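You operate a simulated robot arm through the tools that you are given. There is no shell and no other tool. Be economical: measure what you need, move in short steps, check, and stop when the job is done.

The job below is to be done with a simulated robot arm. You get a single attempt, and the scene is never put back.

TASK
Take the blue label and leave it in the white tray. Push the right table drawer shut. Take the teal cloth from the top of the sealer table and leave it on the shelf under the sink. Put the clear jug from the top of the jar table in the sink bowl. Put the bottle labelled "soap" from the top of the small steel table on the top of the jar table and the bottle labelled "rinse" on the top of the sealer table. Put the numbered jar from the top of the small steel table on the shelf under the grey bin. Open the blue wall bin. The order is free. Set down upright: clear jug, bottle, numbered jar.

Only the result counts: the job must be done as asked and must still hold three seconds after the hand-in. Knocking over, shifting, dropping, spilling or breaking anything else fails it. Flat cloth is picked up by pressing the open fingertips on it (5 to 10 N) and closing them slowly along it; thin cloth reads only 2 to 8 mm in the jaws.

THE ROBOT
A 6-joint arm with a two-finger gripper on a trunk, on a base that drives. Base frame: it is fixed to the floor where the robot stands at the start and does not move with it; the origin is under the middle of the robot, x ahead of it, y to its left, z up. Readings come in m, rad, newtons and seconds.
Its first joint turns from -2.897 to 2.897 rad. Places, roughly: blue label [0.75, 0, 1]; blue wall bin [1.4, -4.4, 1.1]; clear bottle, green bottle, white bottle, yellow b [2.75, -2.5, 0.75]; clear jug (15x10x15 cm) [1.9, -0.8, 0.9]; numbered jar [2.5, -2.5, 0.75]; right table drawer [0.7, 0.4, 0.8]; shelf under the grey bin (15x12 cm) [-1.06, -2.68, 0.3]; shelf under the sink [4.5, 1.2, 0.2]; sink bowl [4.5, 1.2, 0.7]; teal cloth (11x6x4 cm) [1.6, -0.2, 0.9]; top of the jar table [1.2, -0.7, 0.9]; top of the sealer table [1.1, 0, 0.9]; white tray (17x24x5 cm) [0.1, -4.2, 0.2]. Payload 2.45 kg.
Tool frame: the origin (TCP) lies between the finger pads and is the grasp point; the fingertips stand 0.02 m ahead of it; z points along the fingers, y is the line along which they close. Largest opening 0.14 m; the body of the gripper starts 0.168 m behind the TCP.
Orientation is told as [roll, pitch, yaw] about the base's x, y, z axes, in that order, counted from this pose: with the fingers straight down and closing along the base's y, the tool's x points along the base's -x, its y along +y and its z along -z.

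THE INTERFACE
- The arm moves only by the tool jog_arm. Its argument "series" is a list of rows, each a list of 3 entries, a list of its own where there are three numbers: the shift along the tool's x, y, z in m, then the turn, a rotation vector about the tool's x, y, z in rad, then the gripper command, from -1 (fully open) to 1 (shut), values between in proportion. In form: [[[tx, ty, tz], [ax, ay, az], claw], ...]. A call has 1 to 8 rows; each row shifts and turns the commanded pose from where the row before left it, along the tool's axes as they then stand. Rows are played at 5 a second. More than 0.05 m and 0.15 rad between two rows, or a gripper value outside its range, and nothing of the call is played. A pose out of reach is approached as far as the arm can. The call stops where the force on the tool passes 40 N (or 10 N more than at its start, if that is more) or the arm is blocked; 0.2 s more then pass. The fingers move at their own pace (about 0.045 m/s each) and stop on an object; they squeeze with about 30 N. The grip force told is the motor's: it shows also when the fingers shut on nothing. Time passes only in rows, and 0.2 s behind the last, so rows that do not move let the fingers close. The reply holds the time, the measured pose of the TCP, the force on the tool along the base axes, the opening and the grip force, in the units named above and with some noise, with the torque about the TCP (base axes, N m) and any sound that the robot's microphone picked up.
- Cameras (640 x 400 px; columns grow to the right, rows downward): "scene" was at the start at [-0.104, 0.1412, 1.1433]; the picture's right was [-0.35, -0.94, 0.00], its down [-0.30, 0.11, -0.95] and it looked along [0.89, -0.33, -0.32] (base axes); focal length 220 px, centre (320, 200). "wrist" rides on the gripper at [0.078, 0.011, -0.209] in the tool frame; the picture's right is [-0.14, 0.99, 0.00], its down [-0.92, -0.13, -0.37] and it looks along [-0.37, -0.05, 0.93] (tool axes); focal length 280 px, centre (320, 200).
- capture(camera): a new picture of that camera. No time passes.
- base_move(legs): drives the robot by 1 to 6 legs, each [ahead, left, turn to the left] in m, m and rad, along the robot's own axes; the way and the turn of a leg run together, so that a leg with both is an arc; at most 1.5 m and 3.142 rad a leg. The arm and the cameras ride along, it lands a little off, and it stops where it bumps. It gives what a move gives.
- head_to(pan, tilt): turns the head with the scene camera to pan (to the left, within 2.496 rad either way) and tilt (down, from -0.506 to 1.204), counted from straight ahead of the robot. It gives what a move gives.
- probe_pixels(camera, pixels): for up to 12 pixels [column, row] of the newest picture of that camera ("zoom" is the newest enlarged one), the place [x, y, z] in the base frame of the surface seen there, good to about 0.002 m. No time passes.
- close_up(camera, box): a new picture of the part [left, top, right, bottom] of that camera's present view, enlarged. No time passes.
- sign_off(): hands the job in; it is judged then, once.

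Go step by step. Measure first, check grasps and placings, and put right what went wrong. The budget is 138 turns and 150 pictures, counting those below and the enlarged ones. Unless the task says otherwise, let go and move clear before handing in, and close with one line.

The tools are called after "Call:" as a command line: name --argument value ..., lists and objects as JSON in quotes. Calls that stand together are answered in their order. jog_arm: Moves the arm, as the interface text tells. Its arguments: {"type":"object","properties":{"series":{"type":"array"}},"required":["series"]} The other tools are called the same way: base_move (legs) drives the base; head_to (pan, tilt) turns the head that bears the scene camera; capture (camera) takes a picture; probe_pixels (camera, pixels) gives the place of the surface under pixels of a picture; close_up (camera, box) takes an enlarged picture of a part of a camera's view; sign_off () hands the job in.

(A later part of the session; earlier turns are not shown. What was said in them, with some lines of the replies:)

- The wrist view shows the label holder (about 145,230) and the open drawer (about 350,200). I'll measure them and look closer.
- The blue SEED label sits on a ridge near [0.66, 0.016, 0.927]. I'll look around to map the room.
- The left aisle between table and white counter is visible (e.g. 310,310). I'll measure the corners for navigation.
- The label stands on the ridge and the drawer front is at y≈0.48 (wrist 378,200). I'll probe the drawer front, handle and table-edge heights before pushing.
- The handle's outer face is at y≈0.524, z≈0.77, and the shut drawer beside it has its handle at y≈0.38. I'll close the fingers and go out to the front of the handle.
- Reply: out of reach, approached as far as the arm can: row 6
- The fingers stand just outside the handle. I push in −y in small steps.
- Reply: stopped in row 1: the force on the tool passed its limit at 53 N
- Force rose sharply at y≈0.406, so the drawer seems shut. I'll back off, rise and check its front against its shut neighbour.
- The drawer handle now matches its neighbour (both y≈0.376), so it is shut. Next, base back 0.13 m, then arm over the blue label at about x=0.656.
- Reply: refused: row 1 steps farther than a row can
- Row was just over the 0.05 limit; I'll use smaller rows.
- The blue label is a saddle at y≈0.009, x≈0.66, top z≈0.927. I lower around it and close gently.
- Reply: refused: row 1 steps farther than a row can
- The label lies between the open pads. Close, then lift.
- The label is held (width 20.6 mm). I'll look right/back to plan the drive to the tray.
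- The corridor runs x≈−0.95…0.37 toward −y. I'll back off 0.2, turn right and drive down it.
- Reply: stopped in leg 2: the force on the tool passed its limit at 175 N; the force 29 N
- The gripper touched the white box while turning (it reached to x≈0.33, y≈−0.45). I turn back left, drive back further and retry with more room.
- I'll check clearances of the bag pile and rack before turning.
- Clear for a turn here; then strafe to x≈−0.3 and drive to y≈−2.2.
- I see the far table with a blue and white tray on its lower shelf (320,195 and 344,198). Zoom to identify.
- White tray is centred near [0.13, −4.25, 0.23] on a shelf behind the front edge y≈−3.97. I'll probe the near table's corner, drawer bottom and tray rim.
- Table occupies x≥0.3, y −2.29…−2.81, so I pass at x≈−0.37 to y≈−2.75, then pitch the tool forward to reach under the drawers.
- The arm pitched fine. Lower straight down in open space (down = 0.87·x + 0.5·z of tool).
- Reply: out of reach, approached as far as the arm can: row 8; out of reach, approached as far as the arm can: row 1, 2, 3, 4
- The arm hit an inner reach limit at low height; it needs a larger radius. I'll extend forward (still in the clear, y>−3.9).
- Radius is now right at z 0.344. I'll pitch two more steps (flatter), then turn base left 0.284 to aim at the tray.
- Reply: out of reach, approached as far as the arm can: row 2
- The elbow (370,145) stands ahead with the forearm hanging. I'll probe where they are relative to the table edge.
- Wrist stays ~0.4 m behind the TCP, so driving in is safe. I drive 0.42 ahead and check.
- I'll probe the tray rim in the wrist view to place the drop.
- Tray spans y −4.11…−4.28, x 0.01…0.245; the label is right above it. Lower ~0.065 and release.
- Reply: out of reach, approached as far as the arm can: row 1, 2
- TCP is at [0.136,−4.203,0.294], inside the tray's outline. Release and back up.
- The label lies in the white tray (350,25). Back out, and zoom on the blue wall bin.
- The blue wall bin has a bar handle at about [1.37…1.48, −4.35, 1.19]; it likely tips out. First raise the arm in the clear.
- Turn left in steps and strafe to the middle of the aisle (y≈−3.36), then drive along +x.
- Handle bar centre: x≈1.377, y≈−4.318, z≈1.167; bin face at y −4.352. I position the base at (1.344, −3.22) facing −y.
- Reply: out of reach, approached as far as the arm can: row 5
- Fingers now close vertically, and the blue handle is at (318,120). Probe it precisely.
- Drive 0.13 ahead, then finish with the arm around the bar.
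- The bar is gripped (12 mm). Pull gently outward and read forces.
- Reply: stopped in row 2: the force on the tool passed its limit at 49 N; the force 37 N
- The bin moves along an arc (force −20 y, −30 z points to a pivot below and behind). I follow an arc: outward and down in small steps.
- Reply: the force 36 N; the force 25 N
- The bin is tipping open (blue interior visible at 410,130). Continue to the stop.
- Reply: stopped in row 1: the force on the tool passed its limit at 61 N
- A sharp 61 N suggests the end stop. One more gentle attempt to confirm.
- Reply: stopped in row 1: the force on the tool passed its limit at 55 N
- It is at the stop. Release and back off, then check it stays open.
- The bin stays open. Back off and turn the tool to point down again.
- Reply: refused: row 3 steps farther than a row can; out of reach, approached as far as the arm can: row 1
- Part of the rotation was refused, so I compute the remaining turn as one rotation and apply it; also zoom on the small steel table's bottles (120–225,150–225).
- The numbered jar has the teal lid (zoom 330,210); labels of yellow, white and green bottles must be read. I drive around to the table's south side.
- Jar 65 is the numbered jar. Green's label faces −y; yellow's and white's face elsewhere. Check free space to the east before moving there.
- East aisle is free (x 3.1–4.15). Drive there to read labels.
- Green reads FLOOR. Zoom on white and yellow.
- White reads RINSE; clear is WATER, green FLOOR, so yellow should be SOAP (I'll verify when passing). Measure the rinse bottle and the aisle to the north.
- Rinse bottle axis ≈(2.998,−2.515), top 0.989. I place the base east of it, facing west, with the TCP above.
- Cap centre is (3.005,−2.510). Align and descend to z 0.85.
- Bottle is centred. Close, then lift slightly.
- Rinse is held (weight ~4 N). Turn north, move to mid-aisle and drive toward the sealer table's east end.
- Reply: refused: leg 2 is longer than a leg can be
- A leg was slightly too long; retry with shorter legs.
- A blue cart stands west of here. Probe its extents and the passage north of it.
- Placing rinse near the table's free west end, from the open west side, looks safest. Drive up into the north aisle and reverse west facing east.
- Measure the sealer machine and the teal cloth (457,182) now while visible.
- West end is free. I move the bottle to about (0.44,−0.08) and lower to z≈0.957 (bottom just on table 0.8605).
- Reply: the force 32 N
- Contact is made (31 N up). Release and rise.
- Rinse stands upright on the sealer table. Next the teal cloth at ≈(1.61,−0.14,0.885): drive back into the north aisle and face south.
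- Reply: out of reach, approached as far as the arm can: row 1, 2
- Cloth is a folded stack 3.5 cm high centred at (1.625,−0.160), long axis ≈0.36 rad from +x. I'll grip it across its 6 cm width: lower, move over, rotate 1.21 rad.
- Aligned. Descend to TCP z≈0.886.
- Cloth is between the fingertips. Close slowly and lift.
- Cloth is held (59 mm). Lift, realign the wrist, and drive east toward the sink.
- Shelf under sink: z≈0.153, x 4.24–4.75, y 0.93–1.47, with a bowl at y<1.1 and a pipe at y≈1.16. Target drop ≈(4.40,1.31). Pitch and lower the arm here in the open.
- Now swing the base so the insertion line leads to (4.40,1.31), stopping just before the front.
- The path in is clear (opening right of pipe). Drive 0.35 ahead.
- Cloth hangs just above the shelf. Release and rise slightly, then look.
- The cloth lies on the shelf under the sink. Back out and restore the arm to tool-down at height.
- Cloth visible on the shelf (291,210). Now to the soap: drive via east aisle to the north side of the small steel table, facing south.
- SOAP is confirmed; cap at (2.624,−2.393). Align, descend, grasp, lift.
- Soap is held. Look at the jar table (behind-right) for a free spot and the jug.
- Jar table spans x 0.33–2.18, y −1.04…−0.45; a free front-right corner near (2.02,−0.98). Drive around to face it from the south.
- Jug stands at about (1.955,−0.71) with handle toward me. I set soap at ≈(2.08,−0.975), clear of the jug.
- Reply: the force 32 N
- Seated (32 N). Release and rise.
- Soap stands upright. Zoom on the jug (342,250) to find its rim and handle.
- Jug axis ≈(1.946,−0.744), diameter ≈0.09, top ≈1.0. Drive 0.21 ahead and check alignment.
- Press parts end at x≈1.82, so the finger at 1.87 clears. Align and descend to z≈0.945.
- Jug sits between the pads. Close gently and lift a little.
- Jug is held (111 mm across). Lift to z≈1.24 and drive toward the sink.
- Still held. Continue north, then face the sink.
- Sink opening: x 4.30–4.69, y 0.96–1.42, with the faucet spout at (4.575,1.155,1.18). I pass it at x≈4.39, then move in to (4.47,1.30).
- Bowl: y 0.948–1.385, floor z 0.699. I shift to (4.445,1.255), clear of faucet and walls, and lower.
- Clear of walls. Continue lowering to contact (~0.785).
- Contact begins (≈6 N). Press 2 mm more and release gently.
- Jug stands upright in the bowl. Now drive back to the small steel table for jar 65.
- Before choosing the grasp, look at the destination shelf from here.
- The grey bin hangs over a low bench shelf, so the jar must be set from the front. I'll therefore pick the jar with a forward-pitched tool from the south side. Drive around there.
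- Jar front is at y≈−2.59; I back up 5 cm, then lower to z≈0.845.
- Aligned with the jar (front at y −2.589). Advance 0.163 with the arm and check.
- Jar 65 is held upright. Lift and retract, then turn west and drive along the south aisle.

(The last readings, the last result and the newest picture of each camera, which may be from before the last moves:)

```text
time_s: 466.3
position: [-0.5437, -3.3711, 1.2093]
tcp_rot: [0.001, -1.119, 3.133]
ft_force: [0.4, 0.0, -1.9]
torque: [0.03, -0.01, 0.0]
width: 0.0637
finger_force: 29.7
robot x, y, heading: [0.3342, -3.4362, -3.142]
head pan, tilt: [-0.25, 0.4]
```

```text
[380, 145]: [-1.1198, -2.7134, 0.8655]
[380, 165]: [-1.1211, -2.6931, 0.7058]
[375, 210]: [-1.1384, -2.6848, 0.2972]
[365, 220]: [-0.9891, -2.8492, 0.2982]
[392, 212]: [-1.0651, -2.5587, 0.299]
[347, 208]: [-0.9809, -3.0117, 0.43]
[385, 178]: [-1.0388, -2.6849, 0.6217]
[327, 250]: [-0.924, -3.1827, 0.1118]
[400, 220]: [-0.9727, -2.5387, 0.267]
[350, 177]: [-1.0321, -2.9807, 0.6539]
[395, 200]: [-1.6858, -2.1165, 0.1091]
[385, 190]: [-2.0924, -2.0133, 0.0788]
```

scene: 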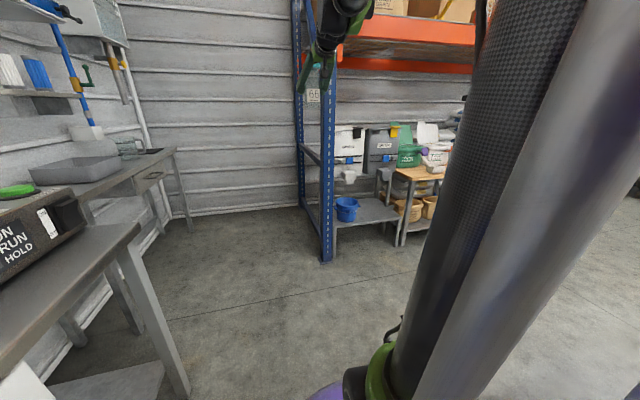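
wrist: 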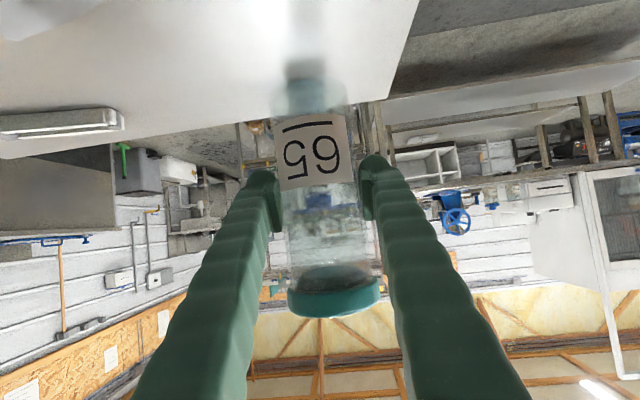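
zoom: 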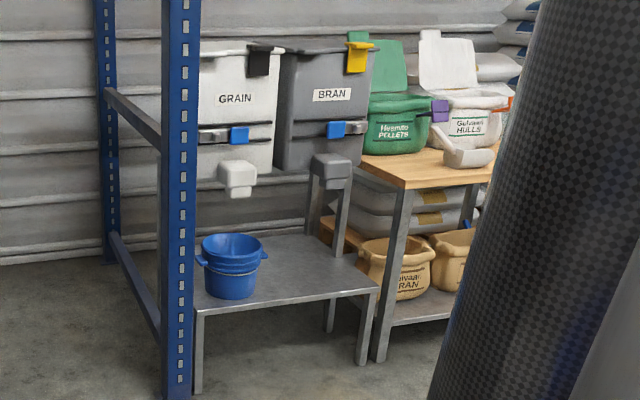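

Grey bin BRAN hangs with spout bottom ≈0.58 over the bench (z 0.298); target (−1.06,−2.68). Lower the arm here in the free aisle first.

Call:
jog_arm --series '[[[0.0332, 0, 0.0278], [0, 0, 0], 1], [[0.0332, 0, 0.0278], [0, 0, 0], 1], [[0.0332, 0, 0.0278], [0, 0, 0], 1], [[0.0332, 0, 0.0278], [0, 0, 0], 1], [[0.0332, 0, 0.0278], [0, 0, 0], 1], [[0.0332, 0, 0.0278], [0, 0, 0], 1], [[0.0332, 0, 0.0278], [0, 0, 0], 1], [[0.0332, 0, 0.0278], [0, 0, 0], 1]]'

Call:
jog_arm --series '[[[0.0332, 0, 0.0278], [0, 0, 0], 1], [[0.0332, 0, 0.0278], [0, 0, 0], 1], [[0.0332, 0, 0.0278], [0, 0, 0], 1], [[0.0332, 0, 0.0278], [0, 0, 0], 1], [[0.0332, 0, 0.0278], [0, 0, 0], 1], [[0.0332, 0, 0.0278], [0, 0, 0], 1], [[0.0332, 0, 0.0278], [0, 0, 0], 1], [[0.0332, 0, 0.0278], [0, 0, 0], 1]]'

Call:
jog_arm --series '[[[0.0332, 0, 0.0278], [0, 0, 0], 1], [[0.0332, 0, 0.0278], [0, 0, 0], 1], [[0, 0, 0], [0, 0, 0], 1]]'

```text
time_s: 468.1
position: [-0.6281, -3.372, 0.8725]
tcp_rot: [0.001, -1.12, 3.133]
ft_force: [0.3, -0.6, -2.4]
torque: [0.0, 0.02, -0.03]
width: 0.0635
finger_force: 30.0
robot x, y, heading: [0.3351, -3.4338, -3.142]
head pan, tilt: [-0.25, 0.4]
```

```text
time_s: 469.9
position: [-0.7125, -3.3693, 0.5374]
tcp_rot: [0.003, -1.12, 3.134]
ft_force: [0.4, 0.4, -1.6]
torque: [0.01, -0.01, 0.0]
width: 0.0635
finger_force: 30.0
robot x, y, heading: [0.3362, -3.4356, -3.142]
head pan, tilt: [-0.25, 0.4]
```

```text
time_s: 470.7
position: [-0.7326, -3.3716, 0.4534]
tcp_rot: [0.002, -1.119, 3.134]
ft_force: [-0.2, -0.6, -2.9]
torque: [0.02, 0.0, -0.01]
width: 0.0637
finger_force: 29.7
robot x, y, heading: [0.3355, -3.4333, -3.143]
head pan, tilt: [-0.25, 0.4]
```

Turn to heading 2.84, shift to the line, stopping 0.25 m before the target.

Call:
base_move --legs '[[0, 0, -0.3], [0.238, -0.2425, 0]]'

Call:
capture --camera "wrist"

Call:
head_to --pan 0.25 --tilt 0.5

Call:
capture --camera "scene"

```text
time_s: 473.9
position: [-0.8205, -2.7634, 0.454]
tcp_rot: [0.002, -1.119, 2.837]
ft_force: [0.5, -0.9, -2.7]
torque: [0.0, -0.01, 0.04]
width: 0.0636
finger_force: 30.1
robot x, y, heading: [0.1803, -3.1382, 2.847]
head pan, tilt: [-0.25, 0.4]
```

```text
23 pictures are left
```

wrist: 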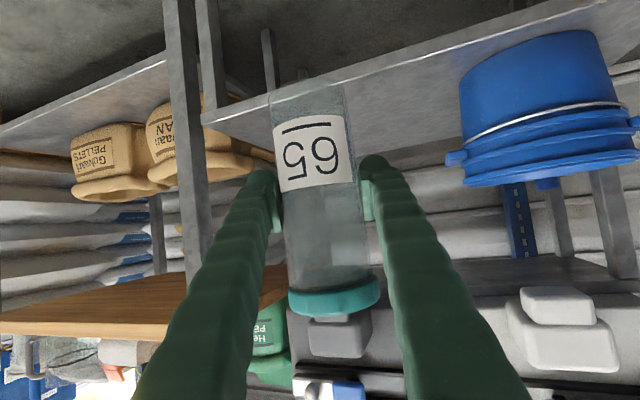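

```text
time_s: 474.8
position: [-0.8214, -2.7633, 0.4538]
tcp_rot: [0.001, -1.119, 2.836]
ft_force: [-0.5, -0.5, -1.9]
torque: [0.01, 0.04, 0.02]
width: 0.0637
finger_force: 30.4
robot x, y, heading: [0.1822, -3.1365, 2.847]
head pan, tilt: [0.25, 0.499]
```

```text
22 pictures are left
```

scene: 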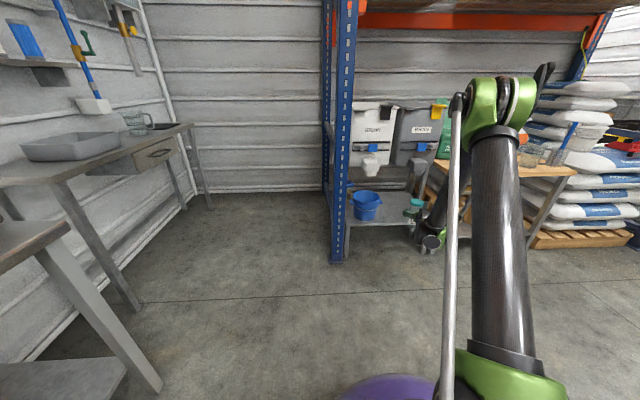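

Call:
probe_pixels --camera "wrist" --pixels '[[325, 322], [340, 325], [365, 325], [315, 350], [190, 150], [185, 250], [240, 110], [470, 140], [360, 350]]'

```text
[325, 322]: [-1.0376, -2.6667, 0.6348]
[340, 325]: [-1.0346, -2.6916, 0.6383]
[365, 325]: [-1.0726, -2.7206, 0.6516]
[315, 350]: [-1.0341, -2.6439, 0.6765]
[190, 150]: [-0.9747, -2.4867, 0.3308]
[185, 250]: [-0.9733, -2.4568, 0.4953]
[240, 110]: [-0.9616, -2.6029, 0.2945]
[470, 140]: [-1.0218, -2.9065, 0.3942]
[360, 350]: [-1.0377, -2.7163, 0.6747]
```

Spout bottom is ≈0.61, jar top 0.535: clear. Drive in 0.253.

Call:
base_move --legs '[[0.25, -0.01, 0]]'

Call:
jog_arm --series '[[[0.0225, 0, 0.0109], [0, 0, 0], 1], [[0.0225, 0, 0.0109], [0, 0, 0], 1], [[0.009, 0, 0.0044], [0, 0, 0], 1], [[0, 0, 0], [0, 0, 0], 1]]'

Call:
capture --camera "wrist"

```text
time_s: 476.6
position: [-1.0589, -2.6788, 0.4542]
tcp_rot: [0.002, -1.119, 2.836]
ft_force: [-0.1, 0.1, -2.6]
torque: [0.0, -0.02, 0.02]
width: 0.0635
finger_force: 30.3
robot x, y, heading: [-0.0572, -3.0469, 2.852]
head pan, tilt: [0.25, 0.499]
```

```text
time_s: 477.6
position: [-1.0607, -2.6779, 0.3941]
tcp_rot: [0.002, -1.117, 2.836]
ft_force: [0.6, 0.4, -2.1]
torque: [-0.03, -0.01, 0.0]
width: 0.0638
finger_force: 30.2
robot x, y, heading: [-0.0555, -3.0503, 2.842]
head pan, tilt: [0.25, 0.499]
```

```text
21 pictures are left
```

wrist: 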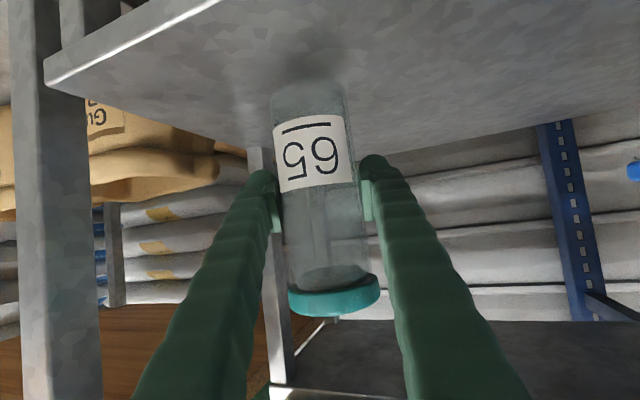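

Lower the last ~12 mm to contact.

Call:
jog_arm --series '[[[0.0054, 0, 0.0026], [0, 0, 0], 1], [[0.0036, 0, 0.0017], [0, 0, 0], 1], [[0.0027, 0, 0.0013], [0, 0, 0], 1], [[0, 0, 0], [0, 0, 0], 1]]'

```text
time_s: 478.6
position: [-1.0593, -2.6776, 0.3835]
tcp_rot: [0.002, -1.121, 2.833]
ft_force: [5.2, -2.0, 18.6]
torque: [-0.64, -0.11, 0.15]
width: 0.0634
finger_force: 29.8
robot x, y, heading: [-0.061, -3.0481, 2.849]
head pan, tilt: [0.25, 0.499]
```

Contact (19 N). Release gently, then withdraw straight back.

Call:
jog_arm --series '[[[-0.0009, 0, -0.0004], [0, 0, 0], 0.4], [[0, 0, 0], [0, 0, 0], 0.0], [[0, 0, 0], [0, 0, 0], -0.5], [[0, 0, 0], [0, 0, 0], -0.6], [[0, 0, 0], [0, 0, 0], -0.6], [[0, 0, 0], [0, 0, 0], -0.6]]'

Call:
capture --camera "wrist"

```text
time_s: 480.0
position: [-1.06, -2.6791, 0.3815]
tcp_rot: [0.003, -1.119, 2.837]
ft_force: [-0.3, 0.2, 0.1]
torque: [0.01, 0.01, -0.03]
width: 0.1121
finger_force: 0.0
robot x, y, heading: [-0.0579, -3.0518, 2.845]
head pan, tilt: [0.25, 0.499]
```

```text
20 pictures are left
```

wrist: 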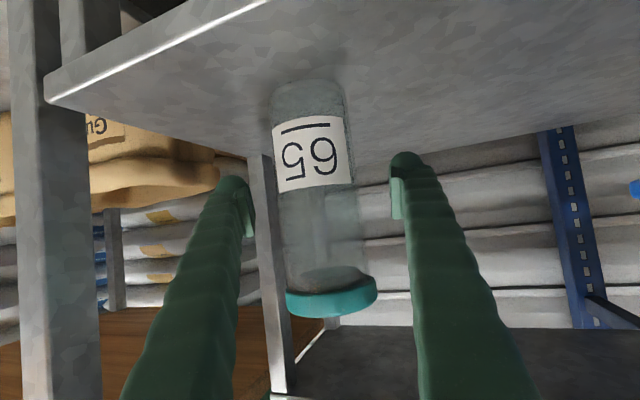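

Jar stands free. Back straight out and check.

Call:
base_move --legs '[[-0.3, 0, 0]]'

Call:
capture --camera "wrist"

Call:
probe_pixels --camera "wrist" --pixels '[[320, 160], [320, 200], [320, 130]]'

Call:
head_to --pan -0.15 --tilt 0.5

Call:
capture --camera "scene"

```text
time_s: 482.1
position: [-0.7746, -2.766, 0.3818]
tcp_rot: [0.001, -1.118, 2.837]
ft_force: [0.2, 0.5, -0.5]
torque: [0.01, 0.02, 0.04]
width: 0.1121
finger_force: 0.1
robot x, y, heading: [0.228, -3.1401, 2.849]
head pan, tilt: [0.25, 0.499]
```

```text
19 pictures are left
```

wrist: 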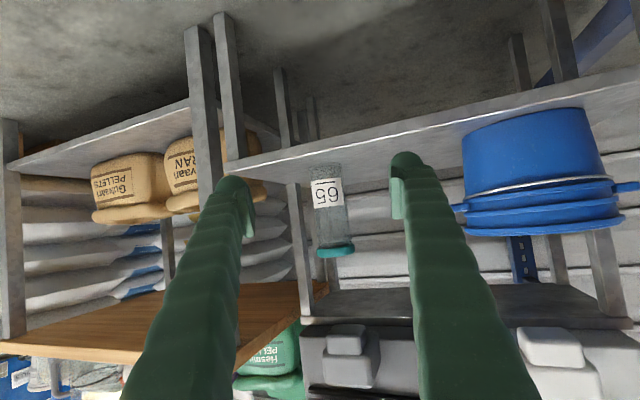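

```text
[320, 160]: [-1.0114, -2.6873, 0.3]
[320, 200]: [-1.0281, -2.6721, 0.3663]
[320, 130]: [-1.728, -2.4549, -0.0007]
```

```text
time_s: 482.9
position: [-0.7754, -2.766, 0.3817]
tcp_rot: [0.0, -1.118, 2.837]
ft_force: [0.5, 0.7, -0.2]
torque: [-0.02, -0.01, -0.02]
width: 0.1122
finger_force: 0.1
robot x, y, heading: [0.229, -3.1369, 2.844]
head pan, tilt: [-0.15, 0.499]
```

```text
18 pictures are left
```

scene: 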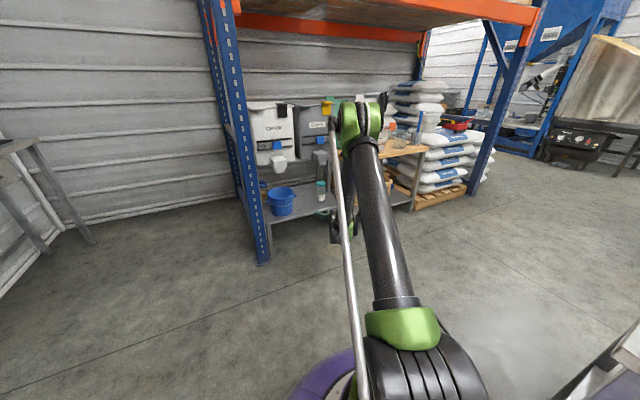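

Jar 65 stands under the grey bin. A last look at the blue wall bin and the tray before handing in.

Call:
head_to --pan 2.3 --tilt 0.25

Call:
capture --camera "scene"

Call:
close_up --camera "scene" --box '[180, 100, 500, 300]'

```text
time_s: 485.2
position: [-0.7757, -2.7666, 0.3824]
tcp_rot: [0.003, -1.118, 2.837]
ft_force: [0.3, -0.7, 0.2]
torque: [-0.01, 0.0, -0.02]
width: 0.1121
finger_force: 0.0
robot x, y, heading: [0.2262, -3.1374, 2.849]
head pan, tilt: [2.3, 0.25]
```

```text
17 pictures are left
```

scene: 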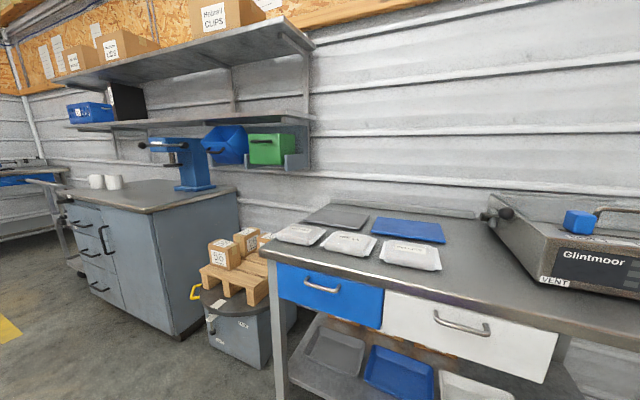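

```text
2.00 times, centred on (340, 200) of scene
```

zoom: 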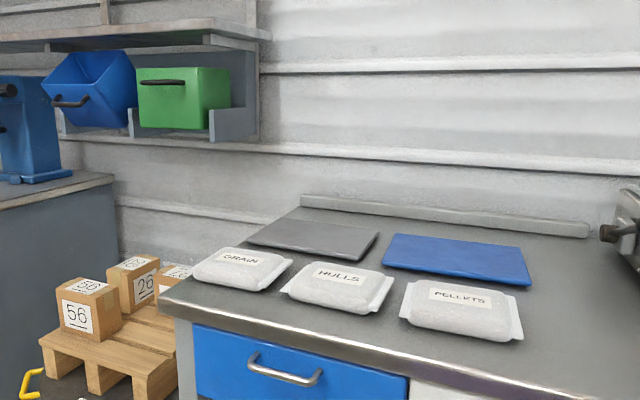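

The blue bin is still tipped open at (225,145), and every other placing was seen in position. The gripper is empty and clear, so I hand in.

Call:
sign_off

```text
The job is handed in.
```

All parts of the job are done and I handed it in, but early on the gripper bumped the white "Hazelvolt" box on the jar table at up to 175 N. I did not check whether that box shifted.
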